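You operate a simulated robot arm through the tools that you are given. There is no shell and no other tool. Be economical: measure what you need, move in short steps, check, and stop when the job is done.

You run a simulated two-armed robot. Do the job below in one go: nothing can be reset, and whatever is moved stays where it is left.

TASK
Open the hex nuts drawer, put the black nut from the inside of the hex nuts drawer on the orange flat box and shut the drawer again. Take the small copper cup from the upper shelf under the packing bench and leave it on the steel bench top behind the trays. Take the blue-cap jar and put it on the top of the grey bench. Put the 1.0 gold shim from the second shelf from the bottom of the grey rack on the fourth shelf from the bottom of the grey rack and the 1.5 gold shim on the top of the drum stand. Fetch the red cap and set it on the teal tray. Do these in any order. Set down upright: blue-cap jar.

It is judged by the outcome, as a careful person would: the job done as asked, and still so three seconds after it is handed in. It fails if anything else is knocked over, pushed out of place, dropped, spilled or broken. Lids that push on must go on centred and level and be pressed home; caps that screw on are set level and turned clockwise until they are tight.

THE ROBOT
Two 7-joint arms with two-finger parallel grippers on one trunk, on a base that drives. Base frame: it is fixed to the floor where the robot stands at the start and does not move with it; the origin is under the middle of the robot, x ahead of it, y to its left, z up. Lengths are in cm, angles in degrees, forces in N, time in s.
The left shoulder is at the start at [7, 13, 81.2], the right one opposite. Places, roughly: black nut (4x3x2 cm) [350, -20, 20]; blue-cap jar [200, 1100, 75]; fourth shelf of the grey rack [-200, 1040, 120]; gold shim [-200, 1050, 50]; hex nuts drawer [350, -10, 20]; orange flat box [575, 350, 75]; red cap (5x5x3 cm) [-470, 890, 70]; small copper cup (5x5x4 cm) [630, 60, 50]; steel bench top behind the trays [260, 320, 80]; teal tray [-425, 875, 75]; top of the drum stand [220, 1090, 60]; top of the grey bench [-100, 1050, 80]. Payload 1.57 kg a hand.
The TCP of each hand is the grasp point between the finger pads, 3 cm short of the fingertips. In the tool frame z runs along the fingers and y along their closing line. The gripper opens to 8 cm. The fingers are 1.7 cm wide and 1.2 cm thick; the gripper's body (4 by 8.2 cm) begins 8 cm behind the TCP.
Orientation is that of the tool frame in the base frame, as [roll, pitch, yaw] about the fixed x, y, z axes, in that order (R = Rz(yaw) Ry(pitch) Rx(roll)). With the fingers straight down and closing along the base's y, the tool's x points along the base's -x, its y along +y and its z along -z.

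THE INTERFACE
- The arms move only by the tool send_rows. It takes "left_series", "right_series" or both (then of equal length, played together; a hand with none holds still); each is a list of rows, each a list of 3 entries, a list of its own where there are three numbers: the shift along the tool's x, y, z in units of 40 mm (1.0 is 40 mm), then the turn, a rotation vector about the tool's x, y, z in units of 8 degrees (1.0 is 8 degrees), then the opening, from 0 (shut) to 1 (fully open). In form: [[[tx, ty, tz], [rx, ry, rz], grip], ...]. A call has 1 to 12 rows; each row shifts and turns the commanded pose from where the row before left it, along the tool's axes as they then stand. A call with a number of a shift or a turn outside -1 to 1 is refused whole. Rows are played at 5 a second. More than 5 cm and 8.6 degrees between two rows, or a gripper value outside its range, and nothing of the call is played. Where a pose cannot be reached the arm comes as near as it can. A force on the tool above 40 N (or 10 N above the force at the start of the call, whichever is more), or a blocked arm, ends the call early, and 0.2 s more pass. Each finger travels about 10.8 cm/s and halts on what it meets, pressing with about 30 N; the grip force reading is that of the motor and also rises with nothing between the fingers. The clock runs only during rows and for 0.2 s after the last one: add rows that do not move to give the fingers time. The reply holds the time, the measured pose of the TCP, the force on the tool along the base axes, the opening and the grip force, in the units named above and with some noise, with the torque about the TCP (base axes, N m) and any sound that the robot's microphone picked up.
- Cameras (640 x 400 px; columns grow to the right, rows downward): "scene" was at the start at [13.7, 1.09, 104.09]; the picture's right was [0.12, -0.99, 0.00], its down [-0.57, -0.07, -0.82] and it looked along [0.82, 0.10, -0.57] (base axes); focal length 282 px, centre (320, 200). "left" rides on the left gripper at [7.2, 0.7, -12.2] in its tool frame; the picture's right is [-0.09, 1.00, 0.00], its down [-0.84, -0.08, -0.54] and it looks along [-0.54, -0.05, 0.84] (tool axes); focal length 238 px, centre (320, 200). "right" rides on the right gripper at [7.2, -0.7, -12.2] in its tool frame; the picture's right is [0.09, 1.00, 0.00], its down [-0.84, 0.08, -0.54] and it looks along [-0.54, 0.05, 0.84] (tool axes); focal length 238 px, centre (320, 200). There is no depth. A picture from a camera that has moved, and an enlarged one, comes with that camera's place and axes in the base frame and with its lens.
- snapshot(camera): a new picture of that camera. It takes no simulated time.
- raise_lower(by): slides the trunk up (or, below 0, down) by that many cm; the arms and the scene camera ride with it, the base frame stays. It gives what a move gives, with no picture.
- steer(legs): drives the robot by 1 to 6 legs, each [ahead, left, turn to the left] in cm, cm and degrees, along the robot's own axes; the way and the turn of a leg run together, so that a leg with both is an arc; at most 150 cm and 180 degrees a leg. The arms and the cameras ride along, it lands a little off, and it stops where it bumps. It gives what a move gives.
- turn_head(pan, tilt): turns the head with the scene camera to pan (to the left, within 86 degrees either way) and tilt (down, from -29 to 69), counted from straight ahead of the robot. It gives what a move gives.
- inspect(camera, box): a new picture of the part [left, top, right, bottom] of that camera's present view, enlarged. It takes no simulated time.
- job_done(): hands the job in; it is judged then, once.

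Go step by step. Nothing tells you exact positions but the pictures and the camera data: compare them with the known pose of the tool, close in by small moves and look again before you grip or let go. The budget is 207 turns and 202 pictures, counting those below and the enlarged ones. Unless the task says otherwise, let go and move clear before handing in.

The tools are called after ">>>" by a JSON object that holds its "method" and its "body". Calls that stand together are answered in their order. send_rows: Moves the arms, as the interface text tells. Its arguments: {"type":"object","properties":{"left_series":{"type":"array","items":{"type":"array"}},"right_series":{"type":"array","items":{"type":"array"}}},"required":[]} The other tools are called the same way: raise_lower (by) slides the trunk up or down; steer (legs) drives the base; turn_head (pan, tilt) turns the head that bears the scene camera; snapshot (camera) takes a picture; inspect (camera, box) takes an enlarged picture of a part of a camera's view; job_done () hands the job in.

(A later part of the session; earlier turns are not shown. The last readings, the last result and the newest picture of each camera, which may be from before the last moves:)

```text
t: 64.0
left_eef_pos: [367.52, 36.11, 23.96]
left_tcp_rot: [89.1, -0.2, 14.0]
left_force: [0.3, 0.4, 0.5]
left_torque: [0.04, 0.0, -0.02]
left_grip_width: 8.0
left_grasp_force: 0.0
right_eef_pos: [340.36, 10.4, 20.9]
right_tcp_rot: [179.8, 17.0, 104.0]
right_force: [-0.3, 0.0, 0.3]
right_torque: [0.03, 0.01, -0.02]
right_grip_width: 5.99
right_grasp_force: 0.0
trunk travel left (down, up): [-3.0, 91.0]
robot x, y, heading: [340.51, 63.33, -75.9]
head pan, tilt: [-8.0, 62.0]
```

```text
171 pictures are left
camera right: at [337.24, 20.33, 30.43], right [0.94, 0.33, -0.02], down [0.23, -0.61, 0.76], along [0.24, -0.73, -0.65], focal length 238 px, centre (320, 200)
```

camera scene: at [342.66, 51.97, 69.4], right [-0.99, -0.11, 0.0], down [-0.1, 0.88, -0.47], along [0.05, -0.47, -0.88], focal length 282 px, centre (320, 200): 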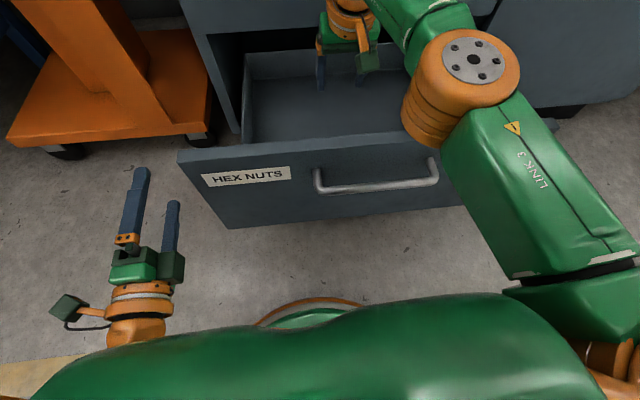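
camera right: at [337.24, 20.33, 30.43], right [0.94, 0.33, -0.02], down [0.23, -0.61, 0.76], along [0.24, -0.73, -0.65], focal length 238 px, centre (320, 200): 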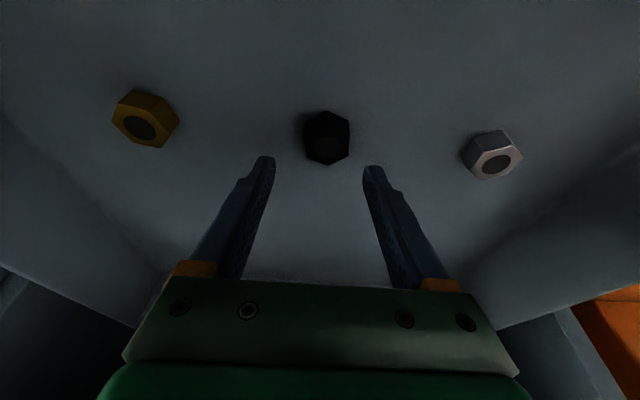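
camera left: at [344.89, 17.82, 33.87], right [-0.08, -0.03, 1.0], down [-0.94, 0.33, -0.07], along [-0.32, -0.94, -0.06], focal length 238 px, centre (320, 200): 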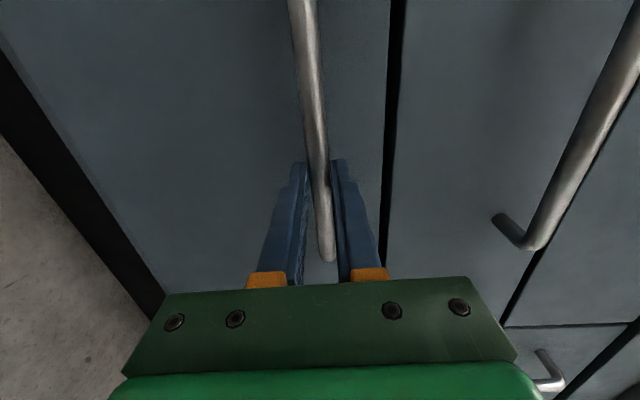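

The robot leans a little, so some link is pressing on something. I check the scene view.

>>> {"method": "turn_head", "body": {"pan": -20, "tilt": 60}}

>>> {"method": "snapshot", "body": {"camera": "scene"}}

>>> {"method": "snapshot", "body": {"camera": "left"}}

```text
t: 64.8
left_eef_pos: [367.62, 35.97, 23.91]
left_tcp_rot: [89.4, 0.0, 13.7]
left_force: [-0.4, 0.6, 0.3]
left_torque: [-0.03, 0.0, 0.06]
left_grip_width: 8.0
left_grasp_force: 0.1
right_eef_pos: [340.41, 10.28, 20.84]
right_tcp_rot: [179.9, 17.1, 103.7]
right_force: [0.5, -0.2, 0.5]
right_torque: [-0.04, 0.03, 0.02]
right_grip_width: 5.99
right_grasp_force: 0.0
trunk travel left (down, up): [-3.0, 91.0]
robot x, y, heading: [340.73, 62.68, -76.2]
head pan, tilt: [-20.0, 60.0]
```

```text
170 pictures are left
camera scene: at [340.71, 52.65, 59.41], right [-0.99, 0.11, -0.01], down [0.1, 0.85, -0.52], along [-0.05, -0.51, -0.86], focal length 282 px, centre (320, 200)
```

scene: 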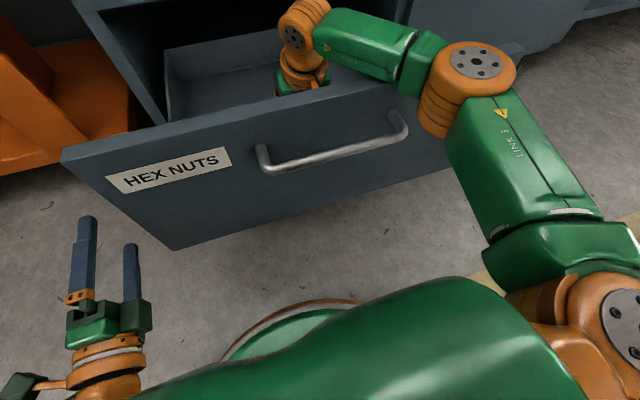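

```text
169 pictures are left
camera left: at [371.74, 49.6, 24.39], right [-0.09, -0.01, 1.0], down [-0.94, 0.33, -0.09], along [-0.33, -0.94, -0.04], focal length 238 px, centre (320, 200)
```

left: 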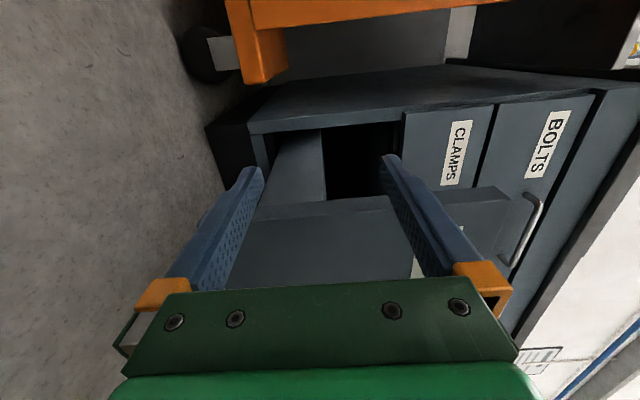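

The right forearm rests on the drawer's front panel. I raise the trunk, go 5 cm closer, and reach down so that the forearm slopes down over the panel.

>>> {"method": "raise_lower", "body": {"by": 24}}

>>> {"method": "steer", "body": {"legs": [[5, 0, 0]]}}

>>> {"method": "send_rows", "body": {"right_series": [[[0.6, 0, 0], [0, 0, 0], 0.75], [[0.65, 0, 0], [0, 0, 0], 0.75], [[0.2, 0, 0.7], [0, 0, 0], 0.75], [[0.2, 0, 0.7], [0, 0, 0], 0.75], [[0, 0, 0], [0, 0, 0], 0.75]]}}

>>> {"method": "snapshot", "body": {"camera": "scene"}}

>>> {"method": "snapshot", "body": {"camera": "right"}}

```text
t: 67.3
left_eef_pos: [368.02, 36.04, 46.37]
left_tcp_rot: [90.8, 0.1, 14.4]
left_force: [0.3, -0.5, 0.2]
left_torque: [-0.03, -0.03, 0.01]
left_grip_width: 8.01
left_grasp_force: 0.0
right_eef_pos: [340.81, 10.34, 42.75]
right_tcp_rot: [179.9, 15.0, 104.4]
right_force: [0.1, -0.3, -0.1]
right_torque: [0.01, 0.0, -0.02]
right_grip_width: 6.01
right_grasp_force: 0.1
trunk travel left (down, up): [-27.0, 67.0]
robot x, y, heading: [340.67, 63.02, -75.6]
head pan, tilt: [-20.0, 60.0]
```

```text
t: 68.2
left_eef_pos: [369.27, 31.25, 46.29]
left_tcp_rot: [90.8, 0.1, 14.4]
left_force: [-0.2, -0.5, 0.1]
left_torque: [-0.01, -0.01, 0.01]
left_grip_width: 8.0
left_grasp_force: 0.1
right_eef_pos: [342.23, 5.51, 42.72]
right_tcp_rot: [-180.0, 15.0, 104.4]
right_force: [0.1, 0.1, 0.6]
right_torque: [0.0, -0.01, 0.01]
right_grip_width: 6.01
right_grasp_force: 0.0
trunk travel left (down, up): [-27.0, 67.0]
robot x, y, heading: [342.29, 58.19, -75.6]
head pan, tilt: [-20.0, 60.0]
```

```text
t: 69.4
left_eef_pos: [369.17, 31.22, 46.33]
left_tcp_rot: [90.8, 0.1, 14.4]
left_force: [0.5, -0.7, -0.2]
left_torque: [-0.01, 0.03, -0.03]
left_grip_width: 8.0
left_grasp_force: 0.1
right_eef_pos: [340.91, 10.32, 35.5]
right_tcp_rot: [180.0, 15.1, 104.4]
right_force: [-0.3, 0.2, -0.1]
right_torque: [0.01, 0.0, 0.0]
right_grip_width: 6.01
right_grasp_force: 0.2
trunk travel left (down, up): [-27.0, 67.0]
robot x, y, heading: [341.82, 58.38, -75.6]
head pan, tilt: [-20.0, 60.0]
```

```text
168 pictures are left
camera scene: at [342.54, 46.83, 82.62], right [-1.0, 0.1, 0.0], down [0.08, 0.86, -0.5], along [-0.05, -0.5, -0.87], focal length 282 px, centre (320, 200)
```

scene: 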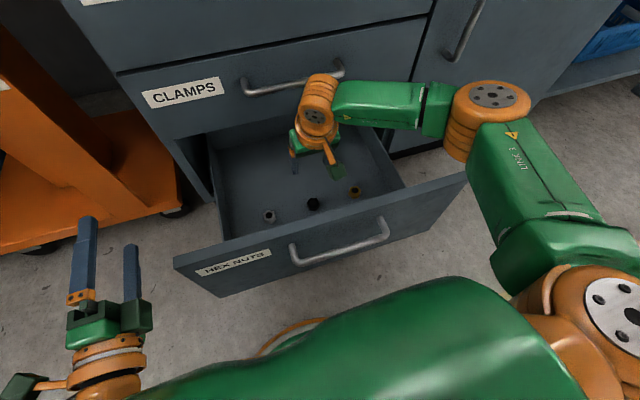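

```text
167 pictures are left
camera right: at [337.84, 19.95, 45.46], right [0.94, 0.33, -0.02], down [0.24, -0.63, 0.74], along [0.23, -0.7, -0.67], focal length 238 px, centre (320, 200)
```

right: 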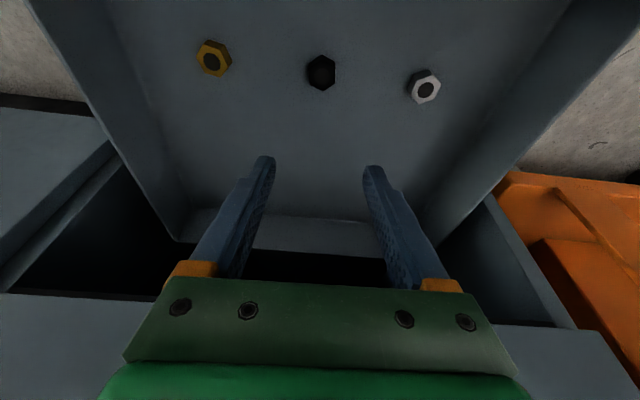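

Nut confirmed at [340.7, 10.0]. Reaching down 14 cm by the arm in steps.

>>> {"method": "send_rows", "body": {"right_series": [[[0.2, 0, 0.75], [0, 0, 0], 0.75], [[0.2, 0, 0.75], [0, 0, 0], 0.75], [[0.2, 0, 0.75], [0, 0, 0], 0.75], [[0.2, 0, 0.75], [0, 0, 0], 0.75], [[0, 0, 0], [0, 0, 0], 0.75]]}}

>>> {"method": "snapshot", "body": {"camera": "scene"}}

>>> {"method": "snapshot", "body": {"camera": "right"}}

```text
t: 70.6
left_eef_pos: [369.34, 31.3, 46.29]
left_tcp_rot: [90.9, 0.1, 14.5]
left_force: [-0.4, 0.4, 0.9]
left_torque: [0.0, 0.02, 0.0]
left_grip_width: 7.98
left_grasp_force: 0.1
right_eef_pos: [340.99, 10.19, 23.07]
right_tcp_rot: [180.0, 15.1, 104.4]
right_force: [0.0, -0.1, -0.1]
right_torque: [0.0, 0.01, 0.0]
right_grip_width: 6.0
right_grasp_force: 0.2
trunk travel left (down, up): [-27.0, 67.0]
robot x, y, heading: [342.06, 58.65, -75.7]
head pan, tilt: [-20.0, 60.0]
```

```text
166 pictures are left
camera scene: at [342.54, 46.83, 82.62], right [-1.0, 0.1, 0.0], down [0.08, 0.86, -0.5], along [-0.05, -0.5, -0.87], focal length 282 px, centre (320, 200)
```

scene: 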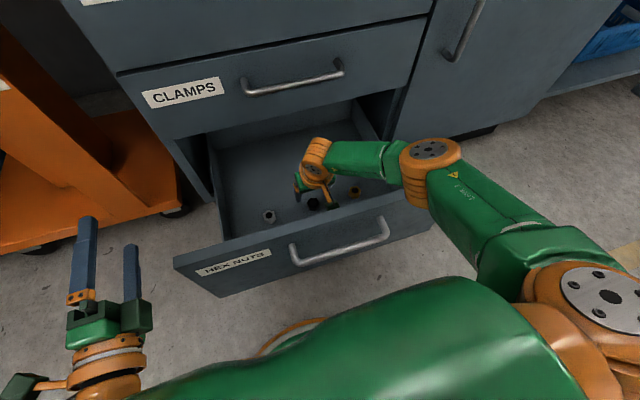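

```text
165 pictures are left
camera right: at [337.9, 19.82, 33.02], right [0.94, 0.33, -0.02], down [0.24, -0.63, 0.74], along [0.23, -0.7, -0.67], focal length 238 px, centre (320, 200)
```

right: 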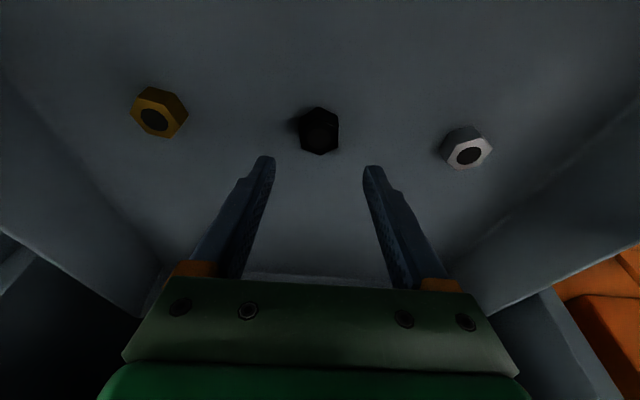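

Still clear. Lowering 4.5 cm more.

>>> {"method": "send_rows", "body": {"right_series": [[[0.22, -0.02, 0.54], [0, 0, 0], 0.75], [[0.2, 0, 0.54], [0, 0, 0], 0.75], [[0, 0, 0], [0, 0, 0], 0.75]]}}

>>> {"method": "snapshot", "body": {"camera": "right"}}

```text
t: 71.4
left_eef_pos: [369.33, 31.31, 46.4]
left_tcp_rot: [90.6, 0.2, 14.4]
left_force: [0.1, -0.1, 0.1]
left_torque: [-0.03, -0.05, -0.01]
left_grip_width: 8.01
left_grasp_force: 0.0
right_eef_pos: [340.84, 10.58, 18.73]
right_tcp_rot: [-180.0, 15.3, 104.4]
right_force: [1.1, -1.1, 12.3]
right_torque: [1.1, 0.05, 0.03]
right_grip_width: 5.96
right_grasp_force: 0.1
trunk travel left (down, up): [-27.0, 67.0]
robot x, y, heading: [342.07, 58.51, -75.6]
head pan, tilt: [-20.0, 60.0]
```

```text
164 pictures are left
camera right: at [337.73, 20.25, 28.58], right [0.94, 0.33, -0.02], down [0.24, -0.62, 0.74], along [0.23, -0.71, -0.67], focal length 238 px, centre (320, 200)
```

right: 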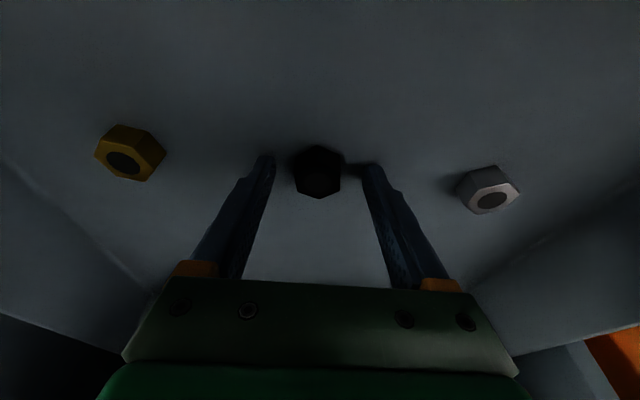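

The tips touch the drawer floor with the nut between. I lift 2 mm and close.

>>> {"method": "send_rows", "body": {"right_series": [[[0, 0, -0.08], [0, 0, 0], 0.75], [[0, 0, 0], [0, 0, 0], 0.4], [[0, 0, 0], [0, 0, 0], 0.1], [[0, 0, 0], [0, 0, 0], 0.1], [[0, 0, 0], [0, 0, 0], 0.1]]}}

>>> {"method": "snapshot", "body": {"camera": "right"}}

```text
t: 72.6
left_eef_pos: [369.32, 31.25, 46.4]
left_tcp_rot: [90.8, 0.2, 14.4]
left_force: [-0.2, -0.4, 0.0]
left_torque: [0.02, -0.01, -0.01]
left_grip_width: 8.0
left_grasp_force: 0.0
right_eef_pos: [340.84, 10.77, 18.89]
right_tcp_rot: [-180.0, 15.1, 104.5]
right_force: [0.5, 0.7, -0.1]
right_torque: [0.01, -0.03, -0.04]
right_grip_width: 2.91
right_grasp_force: 30.5
trunk travel left (down, up): [-27.0, 67.0]
robot x, y, heading: [342.34, 58.46, -75.7]
head pan, tilt: [-20.0, 60.0]
```

```text
163 pictures are left
camera right: at [337.68, 20.35, 28.76], right [0.94, 0.33, -0.02], down [0.24, -0.63, 0.74], along [0.23, -0.7, -0.67], focal length 238 px, centre (320, 200)
```

right: 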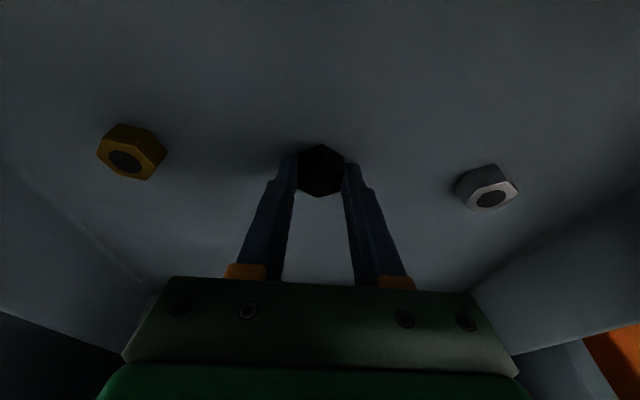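

Gripped. I lift with the arm, raise the trunk, and back off.

>>> {"method": "send_rows", "body": {"right_series": [[[-0.2, 0, -0.75], [0, 0, 0], 0.1], [[-0.2, 0, -0.75], [0, 0, 0], 0.1], [[-0.2, 0, -0.75], [0, 0, 0], 0.1], [[-0.2, 0, -0.75], [0, 0, 0], 0.1], [[-0.2, 0, -0.75], [0, 0, 0], 0.1]]}}

>>> {"method": "raise_lower", "body": {"by": 18}}

>>> {"method": "steer", "body": {"legs": [[-30, 0, 0]]}}

>>> {"method": "turn_head", "body": {"pan": 0, "tilt": 45}}

>>> {"method": "snapshot", "body": {"camera": "scene"}}

```text
t: 73.8
left_eef_pos: [369.32, 31.28, 46.34]
left_tcp_rot: [90.8, 0.2, 14.4]
left_force: [0.6, -0.2, -0.5]
left_torque: [0.01, 0.01, 0.02]
left_grip_width: 7.99
left_grasp_force: 0.1
right_eef_pos: [340.8, 10.73, 34.47]
right_tcp_rot: [-179.9, 15.1, 104.4]
right_force: [-0.4, 0.0, 0.0]
right_torque: [0.0, 0.03, 0.02]
right_grip_width: 0.81
right_grasp_force: 0.1
trunk travel left (down, up): [-27.0, 67.0]
robot x, y, heading: [341.95, 58.43, -75.6]
head pan, tilt: [-20.0, 60.0]
```

```text
t: 75.8
left_eef_pos: [369.28, 31.24, 64.39]
left_tcp_rot: [90.8, 0.1, 14.4]
left_force: [-0.6, 0.4, 0.3]
left_torque: [-0.02, 0.0, 0.01]
left_grip_width: 7.99
left_grasp_force: 0.0
right_eef_pos: [340.78, 10.64, 52.53]
right_tcp_rot: [180.0, 15.1, 104.4]
right_force: [-0.6, -0.9, 0.6]
right_torque: [0.01, -0.04, -0.01]
right_grip_width: 0.78
right_grasp_force: 0.0
trunk travel left (down, up): [-45.0, 49.0]
robot x, y, heading: [341.91, 58.17, -75.7]
head pan, tilt: [-20.0, 60.0]
```

```text
t: 77.8
left_eef_pos: [361.86, 60.52, 64.41]
left_tcp_rot: [90.7, 0.2, 14.6]
left_force: [0.8, 0.3, -0.3]
left_torque: [-0.01, 0.01, 0.0]
left_grip_width: 7.99
left_grasp_force: 0.2
right_eef_pos: [333.4, 39.94, 52.59]
right_tcp_rot: [179.9, 15.1, 104.7]
right_force: [-0.1, -0.4, 1.0]
right_torque: [-0.03, -0.03, 0.0]
right_grip_width: 0.79
right_grasp_force: 0.0
trunk travel left (down, up): [-45.0, 49.0]
robot x, y, heading: [334.38, 87.27, -75.3]
head pan, tilt: [-20.0, 60.0]
```

```text
t: 78.7
left_eef_pos: [361.86, 60.53, 64.4]
left_tcp_rot: [90.8, 0.1, 14.6]
left_force: [-0.7, -0.4, -0.2]
left_torque: [0.03, 0.02, 0.0]
left_grip_width: 7.98
left_grasp_force: 0.0
right_eef_pos: [333.48, 39.78, 52.46]
right_tcp_rot: [180.0, 15.0, 104.6]
right_force: [-0.1, -0.4, 0.4]
right_torque: [0.03, 0.01, 0.04]
right_grip_width: 0.8
right_grasp_force: 0.0
trunk travel left (down, up): [-45.0, 49.0]
robot x, y, heading: [334.67, 87.3, -75.3]
head pan, tilt: [0.0, 45.0]
```

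```text
162 pictures are left
camera scene: at [337.71, 74.71, 102.56], right [-0.97, -0.25, 0.0], down [-0.18, 0.68, -0.71], along [0.18, -0.68, -0.71], focal length 282 px, centre (320, 200)
```

scene: 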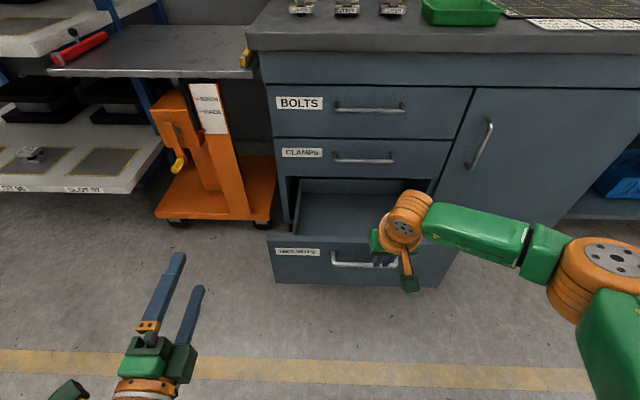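

The nut slipped out during the lift. I go back over the drawer to look for it.

>>> {"method": "steer", "body": {"legs": [[29, 0, 0]]}}

>>> {"method": "snapshot", "body": {"camera": "right"}}

>>> {"method": "send_rows", "body": {"right_series": [[[0, 0, 0], [0, 0, 0], 0.75], [[0, 0, 0], [0, 0, 0], 0.75]]}}

```text
t: 80.7
left_eef_pos: [369.3, 32.33, 64.3]
left_tcp_rot: [90.9, 0.2, 14.7]
left_force: [0.0, -0.1, -0.5]
left_torque: [-0.01, 0.01, 0.0]
left_grip_width: 8.0
left_grasp_force: 0.0
right_eef_pos: [340.85, 11.66, 52.46]
right_tcp_rot: [-180.0, 15.1, 104.8]
right_force: [-0.3, -0.4, -0.1]
right_torque: [-0.03, 0.04, 0.02]
right_grip_width: 0.81
right_grasp_force: 0.1
trunk travel left (down, up): [-45.0, 49.0]
robot x, y, heading: [341.7, 59.33, -75.3]
head pan, tilt: [0.0, 45.0]
```

```text
161 pictures are left
camera right: at [337.68, 21.34, 62.32], right [0.94, 0.34, -0.02], down [0.24, -0.63, 0.74], along [0.24, -0.7, -0.67], focal length 238 px, centre (320, 200)
```

right: 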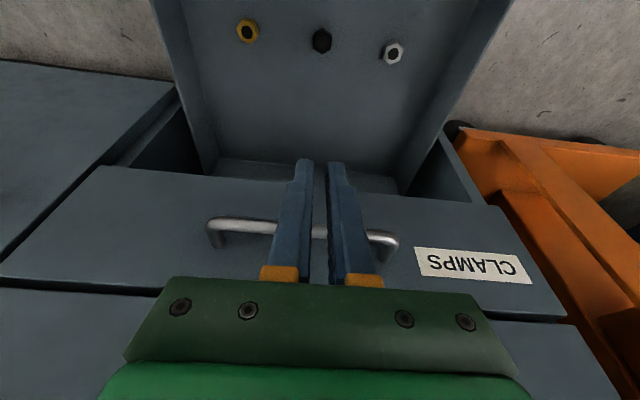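

```text
t: 81.3
left_eef_pos: [369.39, 32.42, 64.43]
left_tcp_rot: [90.8, 0.0, 14.7]
left_force: [0.0, -0.3, -0.4]
left_torque: [-0.03, -0.01, 0.01]
left_grip_width: 8.0
left_grasp_force: 0.2
right_eef_pos: [340.79, 11.74, 52.4]
right_tcp_rot: [-179.9, 15.1, 104.7]
right_force: [-1.0, -0.5, -0.3]
right_torque: [-0.01, -0.01, 0.0]
right_grip_width: 6.0
right_grasp_force: 0.0
trunk travel left (down, up): [-45.0, 49.0]
robot x, y, heading: [342.03, 59.13, -75.3]
head pan, tilt: [0.0, 45.0]
```

The nut is still in its place. I go down again and this time lift slowly with full squeeze.

>>> {"method": "raise_lower", "body": {"by": -18}}

>>> {"method": "send_rows", "body": {"right_series": [[[0.1, 0, 0.78], [0, 0, 0], 0.75], [[0.15, 0, 0.77], [0, 0, 0], 0.75], [[0.2, 0, 0.75], [0, 0, 0], 0.75], [[0.2, 0, 0.75], [0, 0, 0], 0.75], [[0, 0, 0], [0, 0, 0], 0.75]]}}

>>> {"method": "snapshot", "body": {"camera": "right"}}

```text
t: 83.3
left_eef_pos: [369.33, 32.48, 46.33]
left_tcp_rot: [90.8, 0.1, 14.7]
left_force: [-0.1, 0.0, -0.2]
left_torque: [-0.01, 0.02, 0.0]
left_grip_width: 8.0
left_grasp_force: 0.1
right_eef_pos: [340.87, 11.64, 34.51]
right_tcp_rot: [-179.9, 15.1, 104.8]
right_force: [-0.6, 0.4, 0.9]
right_torque: [-0.02, -0.01, -0.02]
right_grip_width: 5.97
right_grasp_force: 0.1
trunk travel left (down, up): [-27.0, 67.0]
robot x, y, heading: [341.93, 58.93, -75.3]
head pan, tilt: [0.0, 45.0]
```

```text
t: 84.5
left_eef_pos: [369.25, 32.31, 46.39]
left_tcp_rot: [90.8, 0.1, 14.7]
left_force: [0.1, 0.2, 0.4]
left_torque: [-0.02, 0.0, -0.01]
left_grip_width: 7.99
left_grasp_force: 0.0
right_eef_pos: [340.98, 11.06, 21.89]
right_tcp_rot: [180.0, 15.1, 104.8]
right_force: [0.4, 0.7, 0.0]
right_torque: [0.01, 0.02, -0.01]
right_grip_width: 6.01
right_grasp_force: 0.0
trunk travel left (down, up): [-27.0, 67.0]
robot x, y, heading: [341.95, 59.03, -75.3]
head pan, tilt: [0.0, 45.0]
```

```text
160 pictures are left
camera right: at [337.85, 20.77, 31.82], right [0.94, 0.34, -0.02], down [0.24, -0.63, 0.74], along [0.24, -0.7, -0.67], focal length 238 px, centre (320, 200)
```

right: 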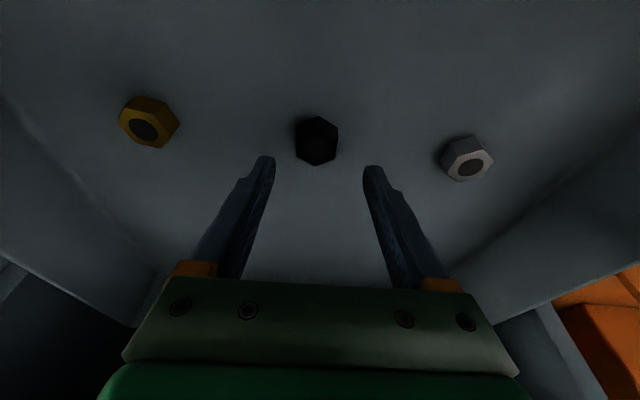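

The nut centre is nearer y≈11.2, so the first grip was off-centre. I go down with a 6 mm backward correction.

>>> {"method": "send_rows", "body": {"right_series": [[[0.19, 0, 0.33], [0, 0, 0], 0.75], [[0.17, 0, 0.33], [0, 0, 0], 0.75], [[0, 0, 0], [0, 0, 0], 0.75]]}}

>>> {"method": "inspect", "body": {"camera": "right", "box": [220, 100, 420, 225]}}

```text
t: 85.3
left_eef_pos: [369.22, 32.37, 46.39]
left_tcp_rot: [90.9, 0.2, 14.7]
left_force: [1.3, 0.5, 0.8]
left_torque: [0.02, -0.01, 0.01]
left_grip_width: 8.01
left_grasp_force: 0.1
right_eef_pos: [340.78, 11.8, 18.99]
right_tcp_rot: [180.0, 15.0, 104.8]
right_force: [0.8, -1.4, 1.1]
right_torque: [0.13, 0.03, 0.05]
right_grip_width: 6.01
right_grasp_force: 0.1
trunk travel left (down, up): [-27.0, 67.0]
robot x, y, heading: [341.83, 59.59, -75.4]
head pan, tilt: [0.0, 45.0]
```

```text
3.20 times, centred on (320, 162) of right
camera zoom: at [337.67, 21.43, 28.89], right [0.94, 0.34, -0.02], down [0.24, -0.63, 0.74], along [0.24, -0.7, -0.67], focal length 763 px, centre (320, 320)
```

zoom: 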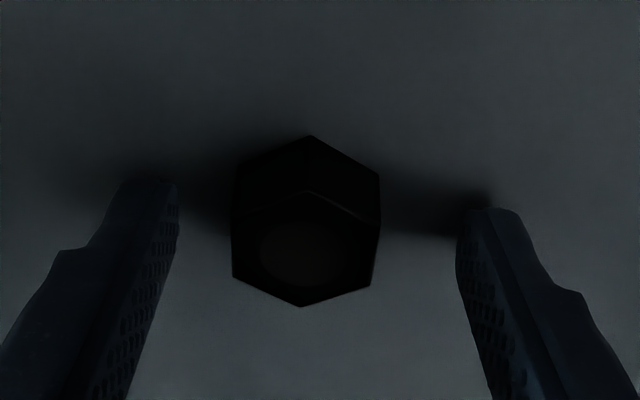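

The fingers are ~4 mm too far forward of the nut's centre; I correct, close fully, and lift slowly a little.

>>> {"method": "send_rows", "body": {"right_series": [[[0.1, 0, 0], [0, 0, 0], 0.75], [[0, 0, 0.02], [0, 0, 0], 0.4], [[0, 0, 0], [0, 0, 0], 0.0], [[0, 0, 0], [0, 0, 0], 0.0], [[0, 0, 0], [0, 0, 0], 0.0], [[-0.02, 0, -0.08], [0, 0, 0], 0.0], [[-0.02, 0, -0.08], [0, 0, 0], 0.0], [[-0.03, 0, -0.12], [0, 0, 0], 0.0], [[-0.03, 0, -0.12], [0, 0, 0], 0.0], [[0, 0, 0], [0, 0, 0], 0.0]]}}

>>> {"method": "snapshot", "body": {"camera": "right"}}

```text
t: 87.5
left_eef_pos: [369.31, 32.34, 46.29]
left_tcp_rot: [90.8, 0.2, 14.7]
left_force: [-0.1, 0.4, -0.9]
left_torque: [0.01, 0.0, 0.02]
left_grip_width: 7.99
left_grasp_force: 0.2
right_eef_pos: [340.69, 12.13, 20.51]
right_tcp_rot: [180.0, 15.0, 104.7]
right_force: [-0.1, -1.4, -1.3]
right_torque: [0.0, 0.01, 0.03]
right_grip_width: 2.91
right_grasp_force: 30.2
trunk travel left (down, up): [-27.0, 67.0]
robot x, y, heading: [342.32, 58.87, -75.3]
head pan, tilt: [0.0, 45.0]
```

```text
158 pictures are left
camera right: at [337.56, 21.8, 30.44], right [0.94, 0.34, -0.02], down [0.24, -0.63, 0.74], along [0.24, -0.7, -0.67], focal length 238 px, centre (320, 200)
```

right: 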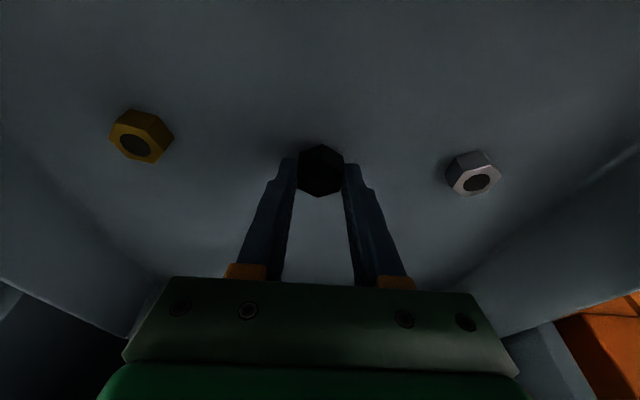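

Held and lifted 1.5 cm. I continue gently.

>>> {"method": "send_rows", "body": {"right_series": [[[-0.05, 0, -0.2], [0, 0, 0], 0], [[-0.07, 0, -0.27], [0, 0, 0], 0], [[-0.08, 0, -0.3], [0, 0, 0], 0], [[-0.08, 0, -0.3], [0, 0, 0], 0], [[-0.08, 0, -0.3], [0, 0, 0], 0], [[-0.08, 0, -0.3], [0, 0, 0], 0], [[-0.08, 0, -0.3], [0, 0, 0], 0], [[-0.08, 0, -0.3], [0, 0, 0], 0], [[-0.08, 0, -0.3], [0, 0, 0], 0], [[-0.08, 0, -0.3], [0, 0, 0], 0], [[-0.06, 0, -0.2], [0, 0, 0], 0], [[-0.02, 0, -0.1], [0, 0, 0], 0]]}}

>>> {"method": "raise_lower", "body": {"by": 18}}

>>> {"method": "snapshot", "body": {"camera": "right"}}

```text
t: 90.1
left_eef_pos: [369.25, 32.33, 46.46]
left_tcp_rot: [90.8, 0.0, 14.7]
left_force: [0.4, 0.5, 0.2]
left_torque: [-0.02, 0.01, 0.03]
left_grip_width: 8.0
left_grasp_force: 0.1
right_eef_pos: [340.68, 12.24, 33.7]
right_tcp_rot: [-179.9, 15.1, 104.8]
right_force: [0.3, -0.5, -0.9]
right_torque: [0.02, 0.01, 0.01]
right_grip_width: 2.9
right_grasp_force: 29.8
trunk travel left (down, up): [-27.0, 67.0]
robot x, y, heading: [341.43, 59.26, -75.5]
head pan, tilt: [0.0, 45.0]
```

```text
t: 92.1
left_eef_pos: [369.4, 32.31, 64.34]
left_tcp_rot: [90.9, 0.1, 14.6]
left_force: [0.3, 0.1, 0.2]
left_torque: [0.01, 0.02, 0.01]
left_grip_width: 7.99
left_grasp_force: 0.1
right_eef_pos: [340.77, 12.38, 51.61]
right_tcp_rot: [-180.0, 15.1, 104.8]
right_force: [0.2, 0.2, -0.6]
right_torque: [-0.02, 0.02, 0.0]
right_grip_width: 2.89
right_grasp_force: 29.5
trunk travel left (down, up): [-45.0, 49.0]
robot x, y, heading: [341.38, 58.99, -75.3]
head pan, tilt: [0.0, 45.0]
```

```text
157 pictures are left
camera right: at [337.54, 21.86, 61.54], right [0.94, 0.34, -0.02], down [0.24, -0.63, 0.74], along [0.24, -0.7, -0.67], focal length 238 px, centre (320, 200)
```

right: 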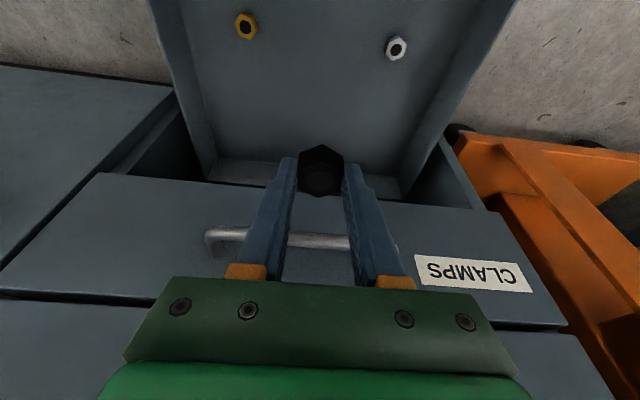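

The nut is held. I back off, retract the right hand, extend the left hand and move right to line the left hand up with the drawer front.

>>> {"method": "steer", "body": {"legs": [[-32, 0, 0], [0, -34, 0]]}}

>>> {"method": "send_rows", "body": {"left_series": [[[0, 0, 0.6], [0, 0, 0], 0], [[0, 0, 0.6], [0, 0, 0], 0], [[0, 0, 0.6], [0, 0, 0], 0], [[0, 0, 0.6], [0, 0, 0], 0], [[0, 0, 0.6], [0, 0, 0], 0], [[0, 0, 0], [0, 0, 0], 0], [[0, 0, 0], [0, 0, 0], 0], [[0, 0, 0], [0, 0, 0], 0]], "right_series": [[[0, 0, 0], [0, 0.5, 0], 0], [[0, 0, 0], [0, 0.5, 0], 0], [[0, 0, 0], [0, 0.5, 0], 0], [[0, 0, 0], [0, 0.38, 0], 0], [[0.6, 0, -0.3], [0, 0, 0], 0], [[0.6, 0, -0.3], [0, 0, 0], 0], [[0.6, 0, -0.3], [0, 0, 0], 0], [[0.6, 0, -0.3], [0, 0, 0], 0]]}}

>>> {"method": "turn_head", "body": {"pan": 10, "tilt": 48}}

>>> {"method": "snapshot", "body": {"camera": "scene"}}

```text
t: 96.0
left_eef_pos: [328.6, 54.43, 64.26]
left_tcp_rot: [90.7, 0.1, 14.8]
left_force: [-0.4, -0.1, -0.3]
left_torque: [0.03, 0.02, -0.01]
left_grip_width: 7.99
left_grasp_force: 0.1
right_eef_pos: [299.91, 34.27, 51.76]
right_tcp_rot: [179.9, 15.1, 104.7]
right_force: [-0.1, 0.7, -0.5]
right_torque: [0.0, 0.01, -0.02]
right_grip_width: 2.92
right_grasp_force: 29.6
trunk travel left (down, up): [-45.0, 49.0]
robot x, y, heading: [301.33, 81.62, -75.2]
head pan, tilt: [0.0, 45.0]
```

```text
t: 97.8
left_eef_pos: [331.61, 42.97, 64.17]
left_tcp_rot: [90.7, 0.0, 14.7]
left_force: [0.2, -0.3, 0.1]
left_torque: [0.01, 0.02, -0.01]
left_grip_width: 0.0
left_grasp_force: 21.5
right_eef_pos: [297.53, 43.63, 56.43]
right_tcp_rot: [180.0, 0.0, 104.7]
right_force: [-0.7, 0.4, -0.6]
right_torque: [-0.02, -0.01, 0.0]
right_grip_width: 2.91
right_grasp_force: 30.1
trunk travel left (down, up): [-45.0, 49.0]
robot x, y, heading: [301.22, 81.19, -75.0]
head pan, tilt: [0.0, 45.0]
```

```text
t: 98.5
left_eef_pos: [331.56, 42.73, 64.02]
left_tcp_rot: [90.8, 0.1, 14.7]
left_force: [-0.5, 0.3, 0.3]
left_torque: [-0.03, -0.03, -0.01]
left_grip_width: 0.02
left_grasp_force: 21.2
right_eef_pos: [297.65, 43.59, 56.52]
right_tcp_rot: [179.9, 0.1, 104.7]
right_force: [0.7, -0.4, 0.0]
right_torque: [0.0, -0.01, 0.03]
right_grip_width: 2.92
right_grasp_force: 30.1
trunk travel left (down, up): [-45.0, 49.0]
robot x, y, heading: [300.99, 81.41, -75.4]
head pan, tilt: [10.0, 48.0]
```

```text
156 pictures are left
camera scene: at [305.6, 69.35, 102.15], right [-0.91, -0.42, 0.0], down [-0.31, 0.68, -0.67], along [0.28, -0.61, -0.74], focal length 282 px, centre (320, 200)
```

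scene: 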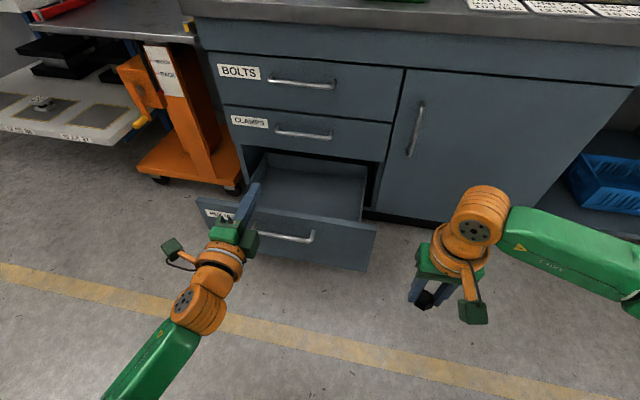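

The left fist is in line with the handle. I lower the trunk so the fist is just below the handle and drive forward to push.

>>> {"method": "raise_lower", "body": {"by": -39}}

>>> {"method": "steer", "body": {"legs": [[12, 0, 0]]}}

>>> {"method": "snapshot", "body": {"camera": "scene"}}

>>> {"method": "snapshot", "body": {"camera": "left"}}

```text
t: 102.3
left_eef_pos: [331.66, 42.66, 25.08]
left_tcp_rot: [90.8, 0.1, 14.6]
left_force: [0.5, -0.4, 0.5]
left_torque: [0.01, 0.0, 0.06]
left_grip_width: 0.0
left_grasp_force: 21.5
right_eef_pos: [297.52, 43.66, 17.57]
right_tcp_rot: [180.0, -0.1, 104.6]
right_force: [0.3, -0.5, -1.4]
right_torque: [0.04, -0.02, 0.02]
right_grip_width: 2.92
right_grasp_force: 29.8
trunk travel left (down, up): [-6.0, 88.0]
robot x, y, heading: [300.72, 80.95, -75.1]
head pan, tilt: [10.0, 48.0]
```

```text
t: 103.5
left_eef_pos: [334.63, 31.12, 25.12]
left_tcp_rot: [90.9, 0.1, 14.6]
left_force: [-0.3, -0.6, -0.2]
left_torque: [0.0, 0.0, -0.02]
left_grip_width: 0.0
left_grasp_force: 21.6
right_eef_pos: [300.56, 32.03, 17.4]
right_tcp_rot: [180.0, -0.1, 104.6]
right_force: [-0.6, 0.2, -0.1]
right_torque: [0.0, -0.01, 0.01]
right_grip_width: 2.93
right_grasp_force: 30.1
trunk travel left (down, up): [-6.0, 88.0]
robot x, y, heading: [304.31, 69.86, -75.2]
head pan, tilt: [10.0, 48.0]
```

```text
155 pictures are left
camera scene: at [308.63, 57.81, 63.15], right [-0.91, -0.42, 0.0], down [-0.31, 0.68, -0.67], along [0.28, -0.61, -0.74], focal length 282 px, centre (320, 200)
```

scene: 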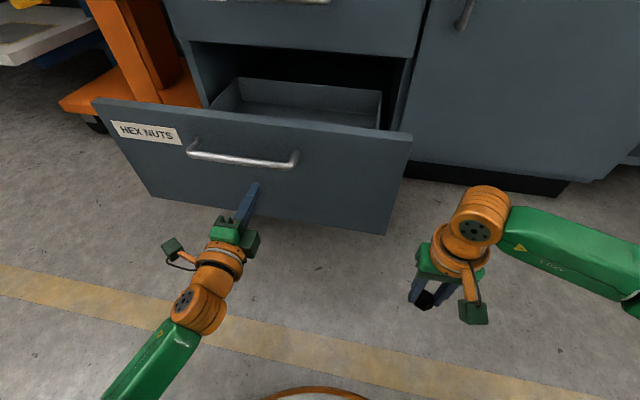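

```text
154 pictures are left
camera left: at [338.54, 44.77, 25.97], right [-0.08, -0.04, 1.0], down [-0.95, 0.31, -0.07], along [-0.31, -0.95, -0.06], focal length 238 px, centre (320, 200)
```

left: 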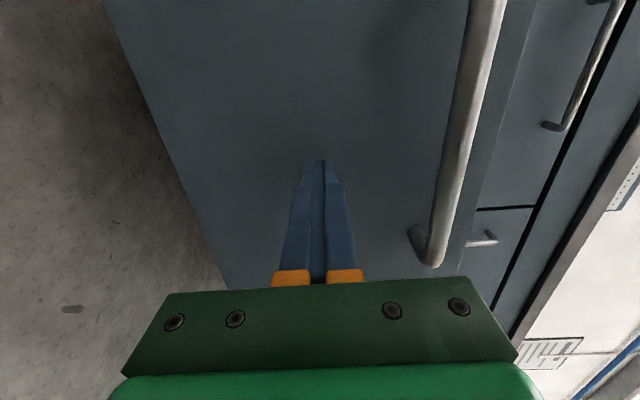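

Contact is just about there. I push 26 cm and check.

>>> {"method": "steer", "body": {"legs": [[13, 0, 0], [13, 0, 0]]}}

>>> {"method": "snapshot", "body": {"camera": "scene"}}

```text
t: 105.7
left_eef_pos: [341.13, 5.82, 25.06]
left_tcp_rot: [90.7, 0.2, 14.5]
left_force: [0.6, 0.1, 0.5]
left_torque: [0.0, 0.01, -0.01]
left_grip_width: 0.0
left_grasp_force: 21.2
right_eef_pos: [307.23, 6.74, 17.34]
right_tcp_rot: [180.0, 0.0, 104.6]
right_force: [-0.1, -0.2, -0.3]
right_torque: [0.01, -0.02, 0.01]
right_grip_width: 2.89
right_grasp_force: 29.9
trunk travel left (down, up): [-6.0, 88.0]
robot x, y, heading: [310.86, 44.34, -75.5]
head pan, tilt: [10.0, 48.0]
```

```text
153 pictures are left
camera scene: at [315.24, 32.45, 63.15], right [-0.91, -0.42, 0.0], down [-0.31, 0.68, -0.67], along [0.28, -0.61, -0.74], focal length 282 px, centre (320, 200)
```

scene: 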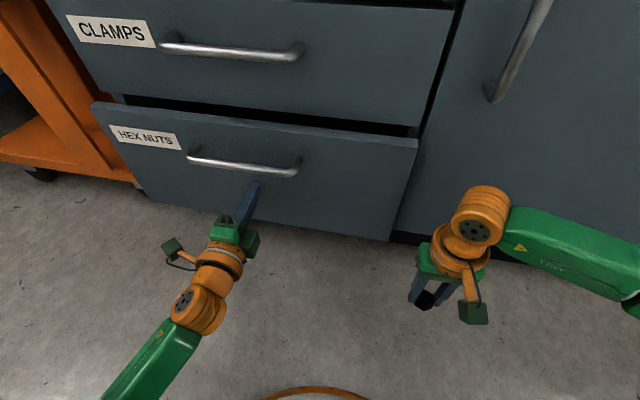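

About 4 cm remain; I finish with the arm, which stops on force.

>>> {"method": "send_rows", "body": {"left_series": [[[0, 0, 0.3], [0, 0, 0], 0], [[0, 0, 0.3], [0, 0, 0], 0], [[0, 0, 0.3], [0, 0, 0], 0], [[0, 0, 0.2], [0, 0, 0], 0], [[0, 0, 0.2], [0, 0, 0], 0], [[0, 0, 0], [0, 0, 0], 0]]}}

>>> {"method": "snapshot", "body": {"camera": "scene"}}

```text
t: 106.8
left_eef_pos: [342.27, 1.65, 25.01]
left_tcp_rot: [90.8, 0.1, 14.5]
left_force: [-1.4, 6.0, 1.9]
left_torque: [-0.15, 0.01, -0.03]
left_grip_width: 0.0
left_grasp_force: 21.1
right_eef_pos: [307.24, 6.71, 17.41]
right_tcp_rot: [-179.9, 0.1, 104.7]
right_force: [-0.4, -0.9, -0.7]
right_torque: [-0.03, 0.0, -0.01]
right_grip_width: 2.88
right_grasp_force: 29.5
trunk travel left (down, up): [-6.0, 88.0]
robot x, y, heading: [310.44, 44.59, -75.2]
head pan, tilt: [10.0, 48.0]
stopped in row 5 (left hand): the force on the tool passed its limit at 56 N (the readings are from after the stop); the commanded pose is now the measured one
```

```text
152 pictures are left
camera scene: at [315.24, 32.56, 63.17], right [-0.91, -0.42, 0.0], down [-0.31, 0.67, -0.67], along [0.28, -0.61, -0.74], focal length 282 px, centre (320, 200)
```

scene: 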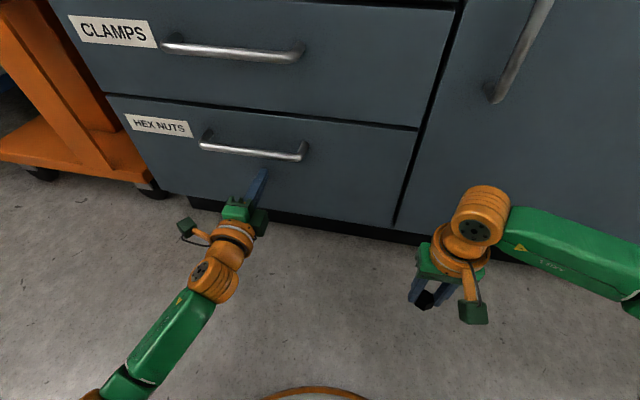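

The drawer is shut. I back off, raise the trunk, turn toward the packing bench side and drive to near the orange box.

>>> {"method": "steer", "body": {"legs": [[-45, 0, 0], [0, 0, 89]]}}

>>> {"method": "raise_lower", "body": {"by": 70}}

>>> {"method": "turn_head", "body": {"pan": 20, "tilt": 15}}

>>> {"method": "snapshot", "body": {"camera": "scene"}}

```text
t: 113.3
left_eef_pos: [342.39, 119.15, 24.88]
left_tcp_rot: [91.0, 0.1, 104.1]
left_force: [0.2, 0.1, 0.2]
left_torque: [0.03, 0.0, -0.01]
left_grip_width: 0.0
left_grasp_force: 21.3
right_eef_pos: [336.99, 84.28, 17.27]
right_tcp_rot: [179.9, 0.0, -165.8]
right_force: [0.1, -0.3, -1.3]
right_torque: [0.01, 0.0, 0.0]
right_grip_width: 2.92
right_grasp_force: 30.0
trunk travel left (down, up): [-6.0, 88.0]
robot x, y, heading: [299.43, 88.23, 14.4]
head pan, tilt: [10.0, 48.0]
```

```text
refused: 70 is not a number from -40 to 40
```

```text
t: 114.2
left_eef_pos: [342.3, 119.11, 24.98]
left_tcp_rot: [90.9, 0.1, 103.9]
left_force: [0.9, 0.0, 0.3]
left_torque: [0.0, -0.03, 0.01]
left_grip_width: 0.0
left_grasp_force: 21.1
right_eef_pos: [337.11, 84.18, 17.42]
right_tcp_rot: [-180.0, 0.0, -165.8]
right_force: [0.8, -0.2, -0.6]
right_torque: [0.01, -0.03, 0.02]
right_grip_width: 2.9
right_grasp_force: 30.2
trunk travel left (down, up): [-6.0, 88.0]
robot x, y, heading: [299.31, 88.27, 14.1]
head pan, tilt: [20.0, 15.0]
```

```text
151 pictures are left
camera scene: at [311.81, 94.57, 68.24], right [0.56, -0.83, 0.0], down [-0.21, -0.15, -0.97], along [0.8, 0.54, -0.26], focal length 282 px, centre (320, 200)
```

scene: 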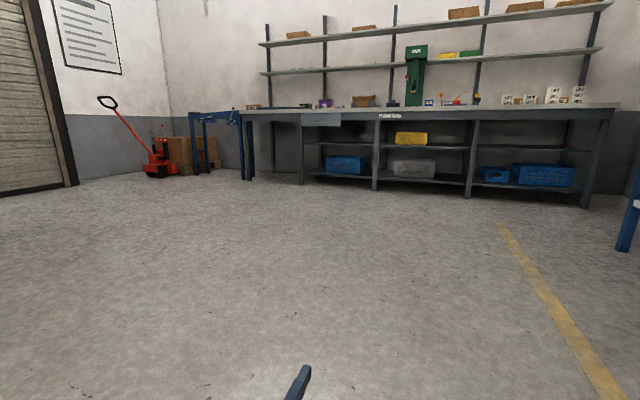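

Packing bench in view. I raise the trunk in two steps and drive toward its left end.

>>> {"method": "raise_lower", "body": {"by": 40}}

>>> {"method": "raise_lower", "body": {"by": 32}}

>>> {"method": "steer", "body": {"legs": [[80, 63, 0], [80, 63, 0], [65, 63, 0]]}}

>>> {"method": "turn_head", "body": {"pan": 0, "tilt": 35}}

>>> {"method": "snapshot", "body": {"camera": "scene"}}

```text
t: 118.1
left_eef_pos: [342.45, 119.23, 64.85]
left_tcp_rot: [91.0, 0.1, 104.0]
left_force: [-0.4, 0.2, -0.4]
left_torque: [0.0, -0.01, -0.04]
left_grip_width: 0.01
left_grasp_force: 21.0
right_eef_pos: [336.96, 84.21, 57.43]
right_tcp_rot: [-180.0, 0.0, -165.7]
right_force: [0.5, -0.1, -0.7]
right_torque: [0.01, -0.01, -0.02]
right_grip_width: 2.92
right_grasp_force: 30.0
trunk travel left (down, up): [-46.0, 48.0]
robot x, y, heading: [299.54, 87.91, 14.2]
head pan, tilt: [20.0, 15.0]
```

```text
t: 121.2
left_eef_pos: [342.29, 119.08, 96.97]
left_tcp_rot: [90.8, 0.1, 103.9]
left_force: [0.2, 0.3, 0.9]
left_torque: [-0.01, 0.02, 0.0]
left_grip_width: 0.01
left_grasp_force: 20.9
right_eef_pos: [336.97, 84.24, 89.38]
right_tcp_rot: [-180.0, 0.0, -165.8]
right_force: [0.0, -0.3, -0.1]
right_torque: [0.0, 0.02, -0.02]
right_grip_width: 2.89
right_grasp_force: 30.0
trunk travel left (down, up): [-78.0, 16.0]
robot x, y, heading: [299.11, 88.18, 13.8]
head pan, tilt: [20.0, 15.0]
```

```text
t: 135.8
left_eef_pos: [513.3, 359.9, 96.99]
left_tcp_rot: [90.9, 0.1, 104.6]
left_force: [-0.2, 0.2, 0.3]
left_torque: [-0.02, 0.0, -0.01]
left_grip_width: 0.0
left_grasp_force: 21.1
right_eef_pos: [508.27, 324.99, 89.36]
right_tcp_rot: [180.0, 0.1, -165.2]
right_force: [-0.3, 0.5, -0.9]
right_torque: [0.03, -0.02, 0.01]
right_grip_width: 2.88
right_grasp_force: 30.3
trunk travel left (down, up): [-78.0, 16.0]
robot x, y, heading: [470.8, 328.37, 15.0]
head pan, tilt: [20.0, 15.0]
```

```text
t: 136.6
left_eef_pos: [513.23, 360.06, 97.04]
left_tcp_rot: [90.9, 0.1, 104.6]
left_force: [0.4, -0.3, 0.0]
left_torque: [0.02, -0.02, 0.0]
left_grip_width: 0.0
left_grasp_force: 21.5
right_eef_pos: [508.27, 325.04, 89.43]
right_tcp_rot: [180.0, 0.0, -165.3]
right_force: [0.2, -0.1, -0.8]
right_torque: [0.0, -0.03, -0.02]
right_grip_width: 2.91
right_grasp_force: 30.0
trunk travel left (down, up): [-78.0, 16.0]
robot x, y, heading: [470.42, 328.43, 14.6]
head pan, tilt: [0.0, 35.0]
```

```text
150 pictures are left
camera scene: at [483.83, 332.05, 137.06], right [0.26, -0.97, 0.0], down [-0.55, -0.15, -0.82], along [0.79, 0.21, -0.57], focal length 282 px, centre (320, 200)
```

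scene: 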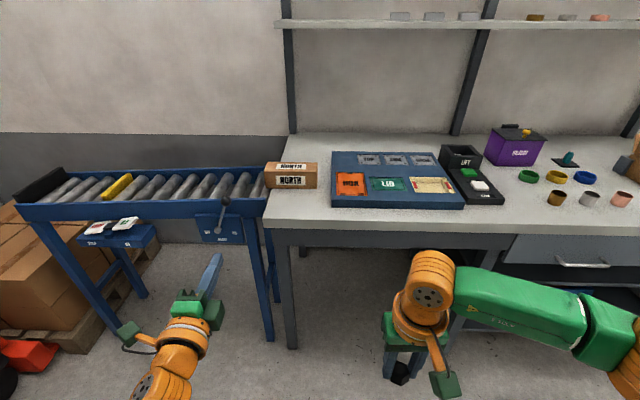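

>>> {"method": "inspect", "body": {"camera": "scene", "box": [250, 120, 640, 220]}}

>>> {"method": "inspect", "body": {"camera": "scene", "box": [320, 140, 480, 220]}}

```text
1.64 times, centred on (445, 170) of scene
camera zoom: at [483.83, 332.05, 137.06], right [0.26, -0.97, 0.0], down [-0.55, -0.15, -0.82], along [0.79, 0.21, -0.57], focal length 462 px, centre (115, 249)
```

zoom: 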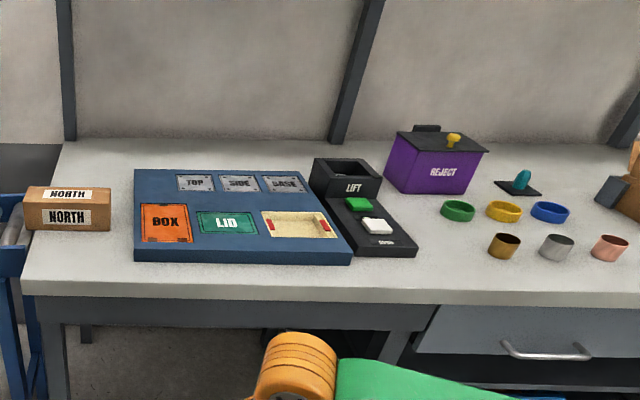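

```text
4.00 times, centred on (400, 180) of scene
camera zoom: at [483.83, 332.05, 137.06], right [0.26, -0.97, 0.0], down [-0.55, -0.15, -0.82], along [0.79, 0.21, -0.57], focal length 1127 px, centre (0, 280)
```

zoom: 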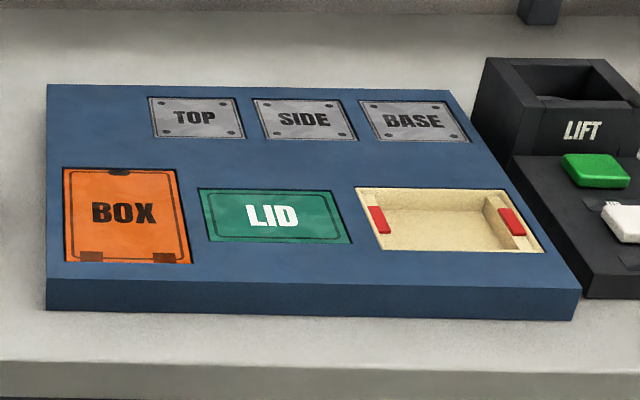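

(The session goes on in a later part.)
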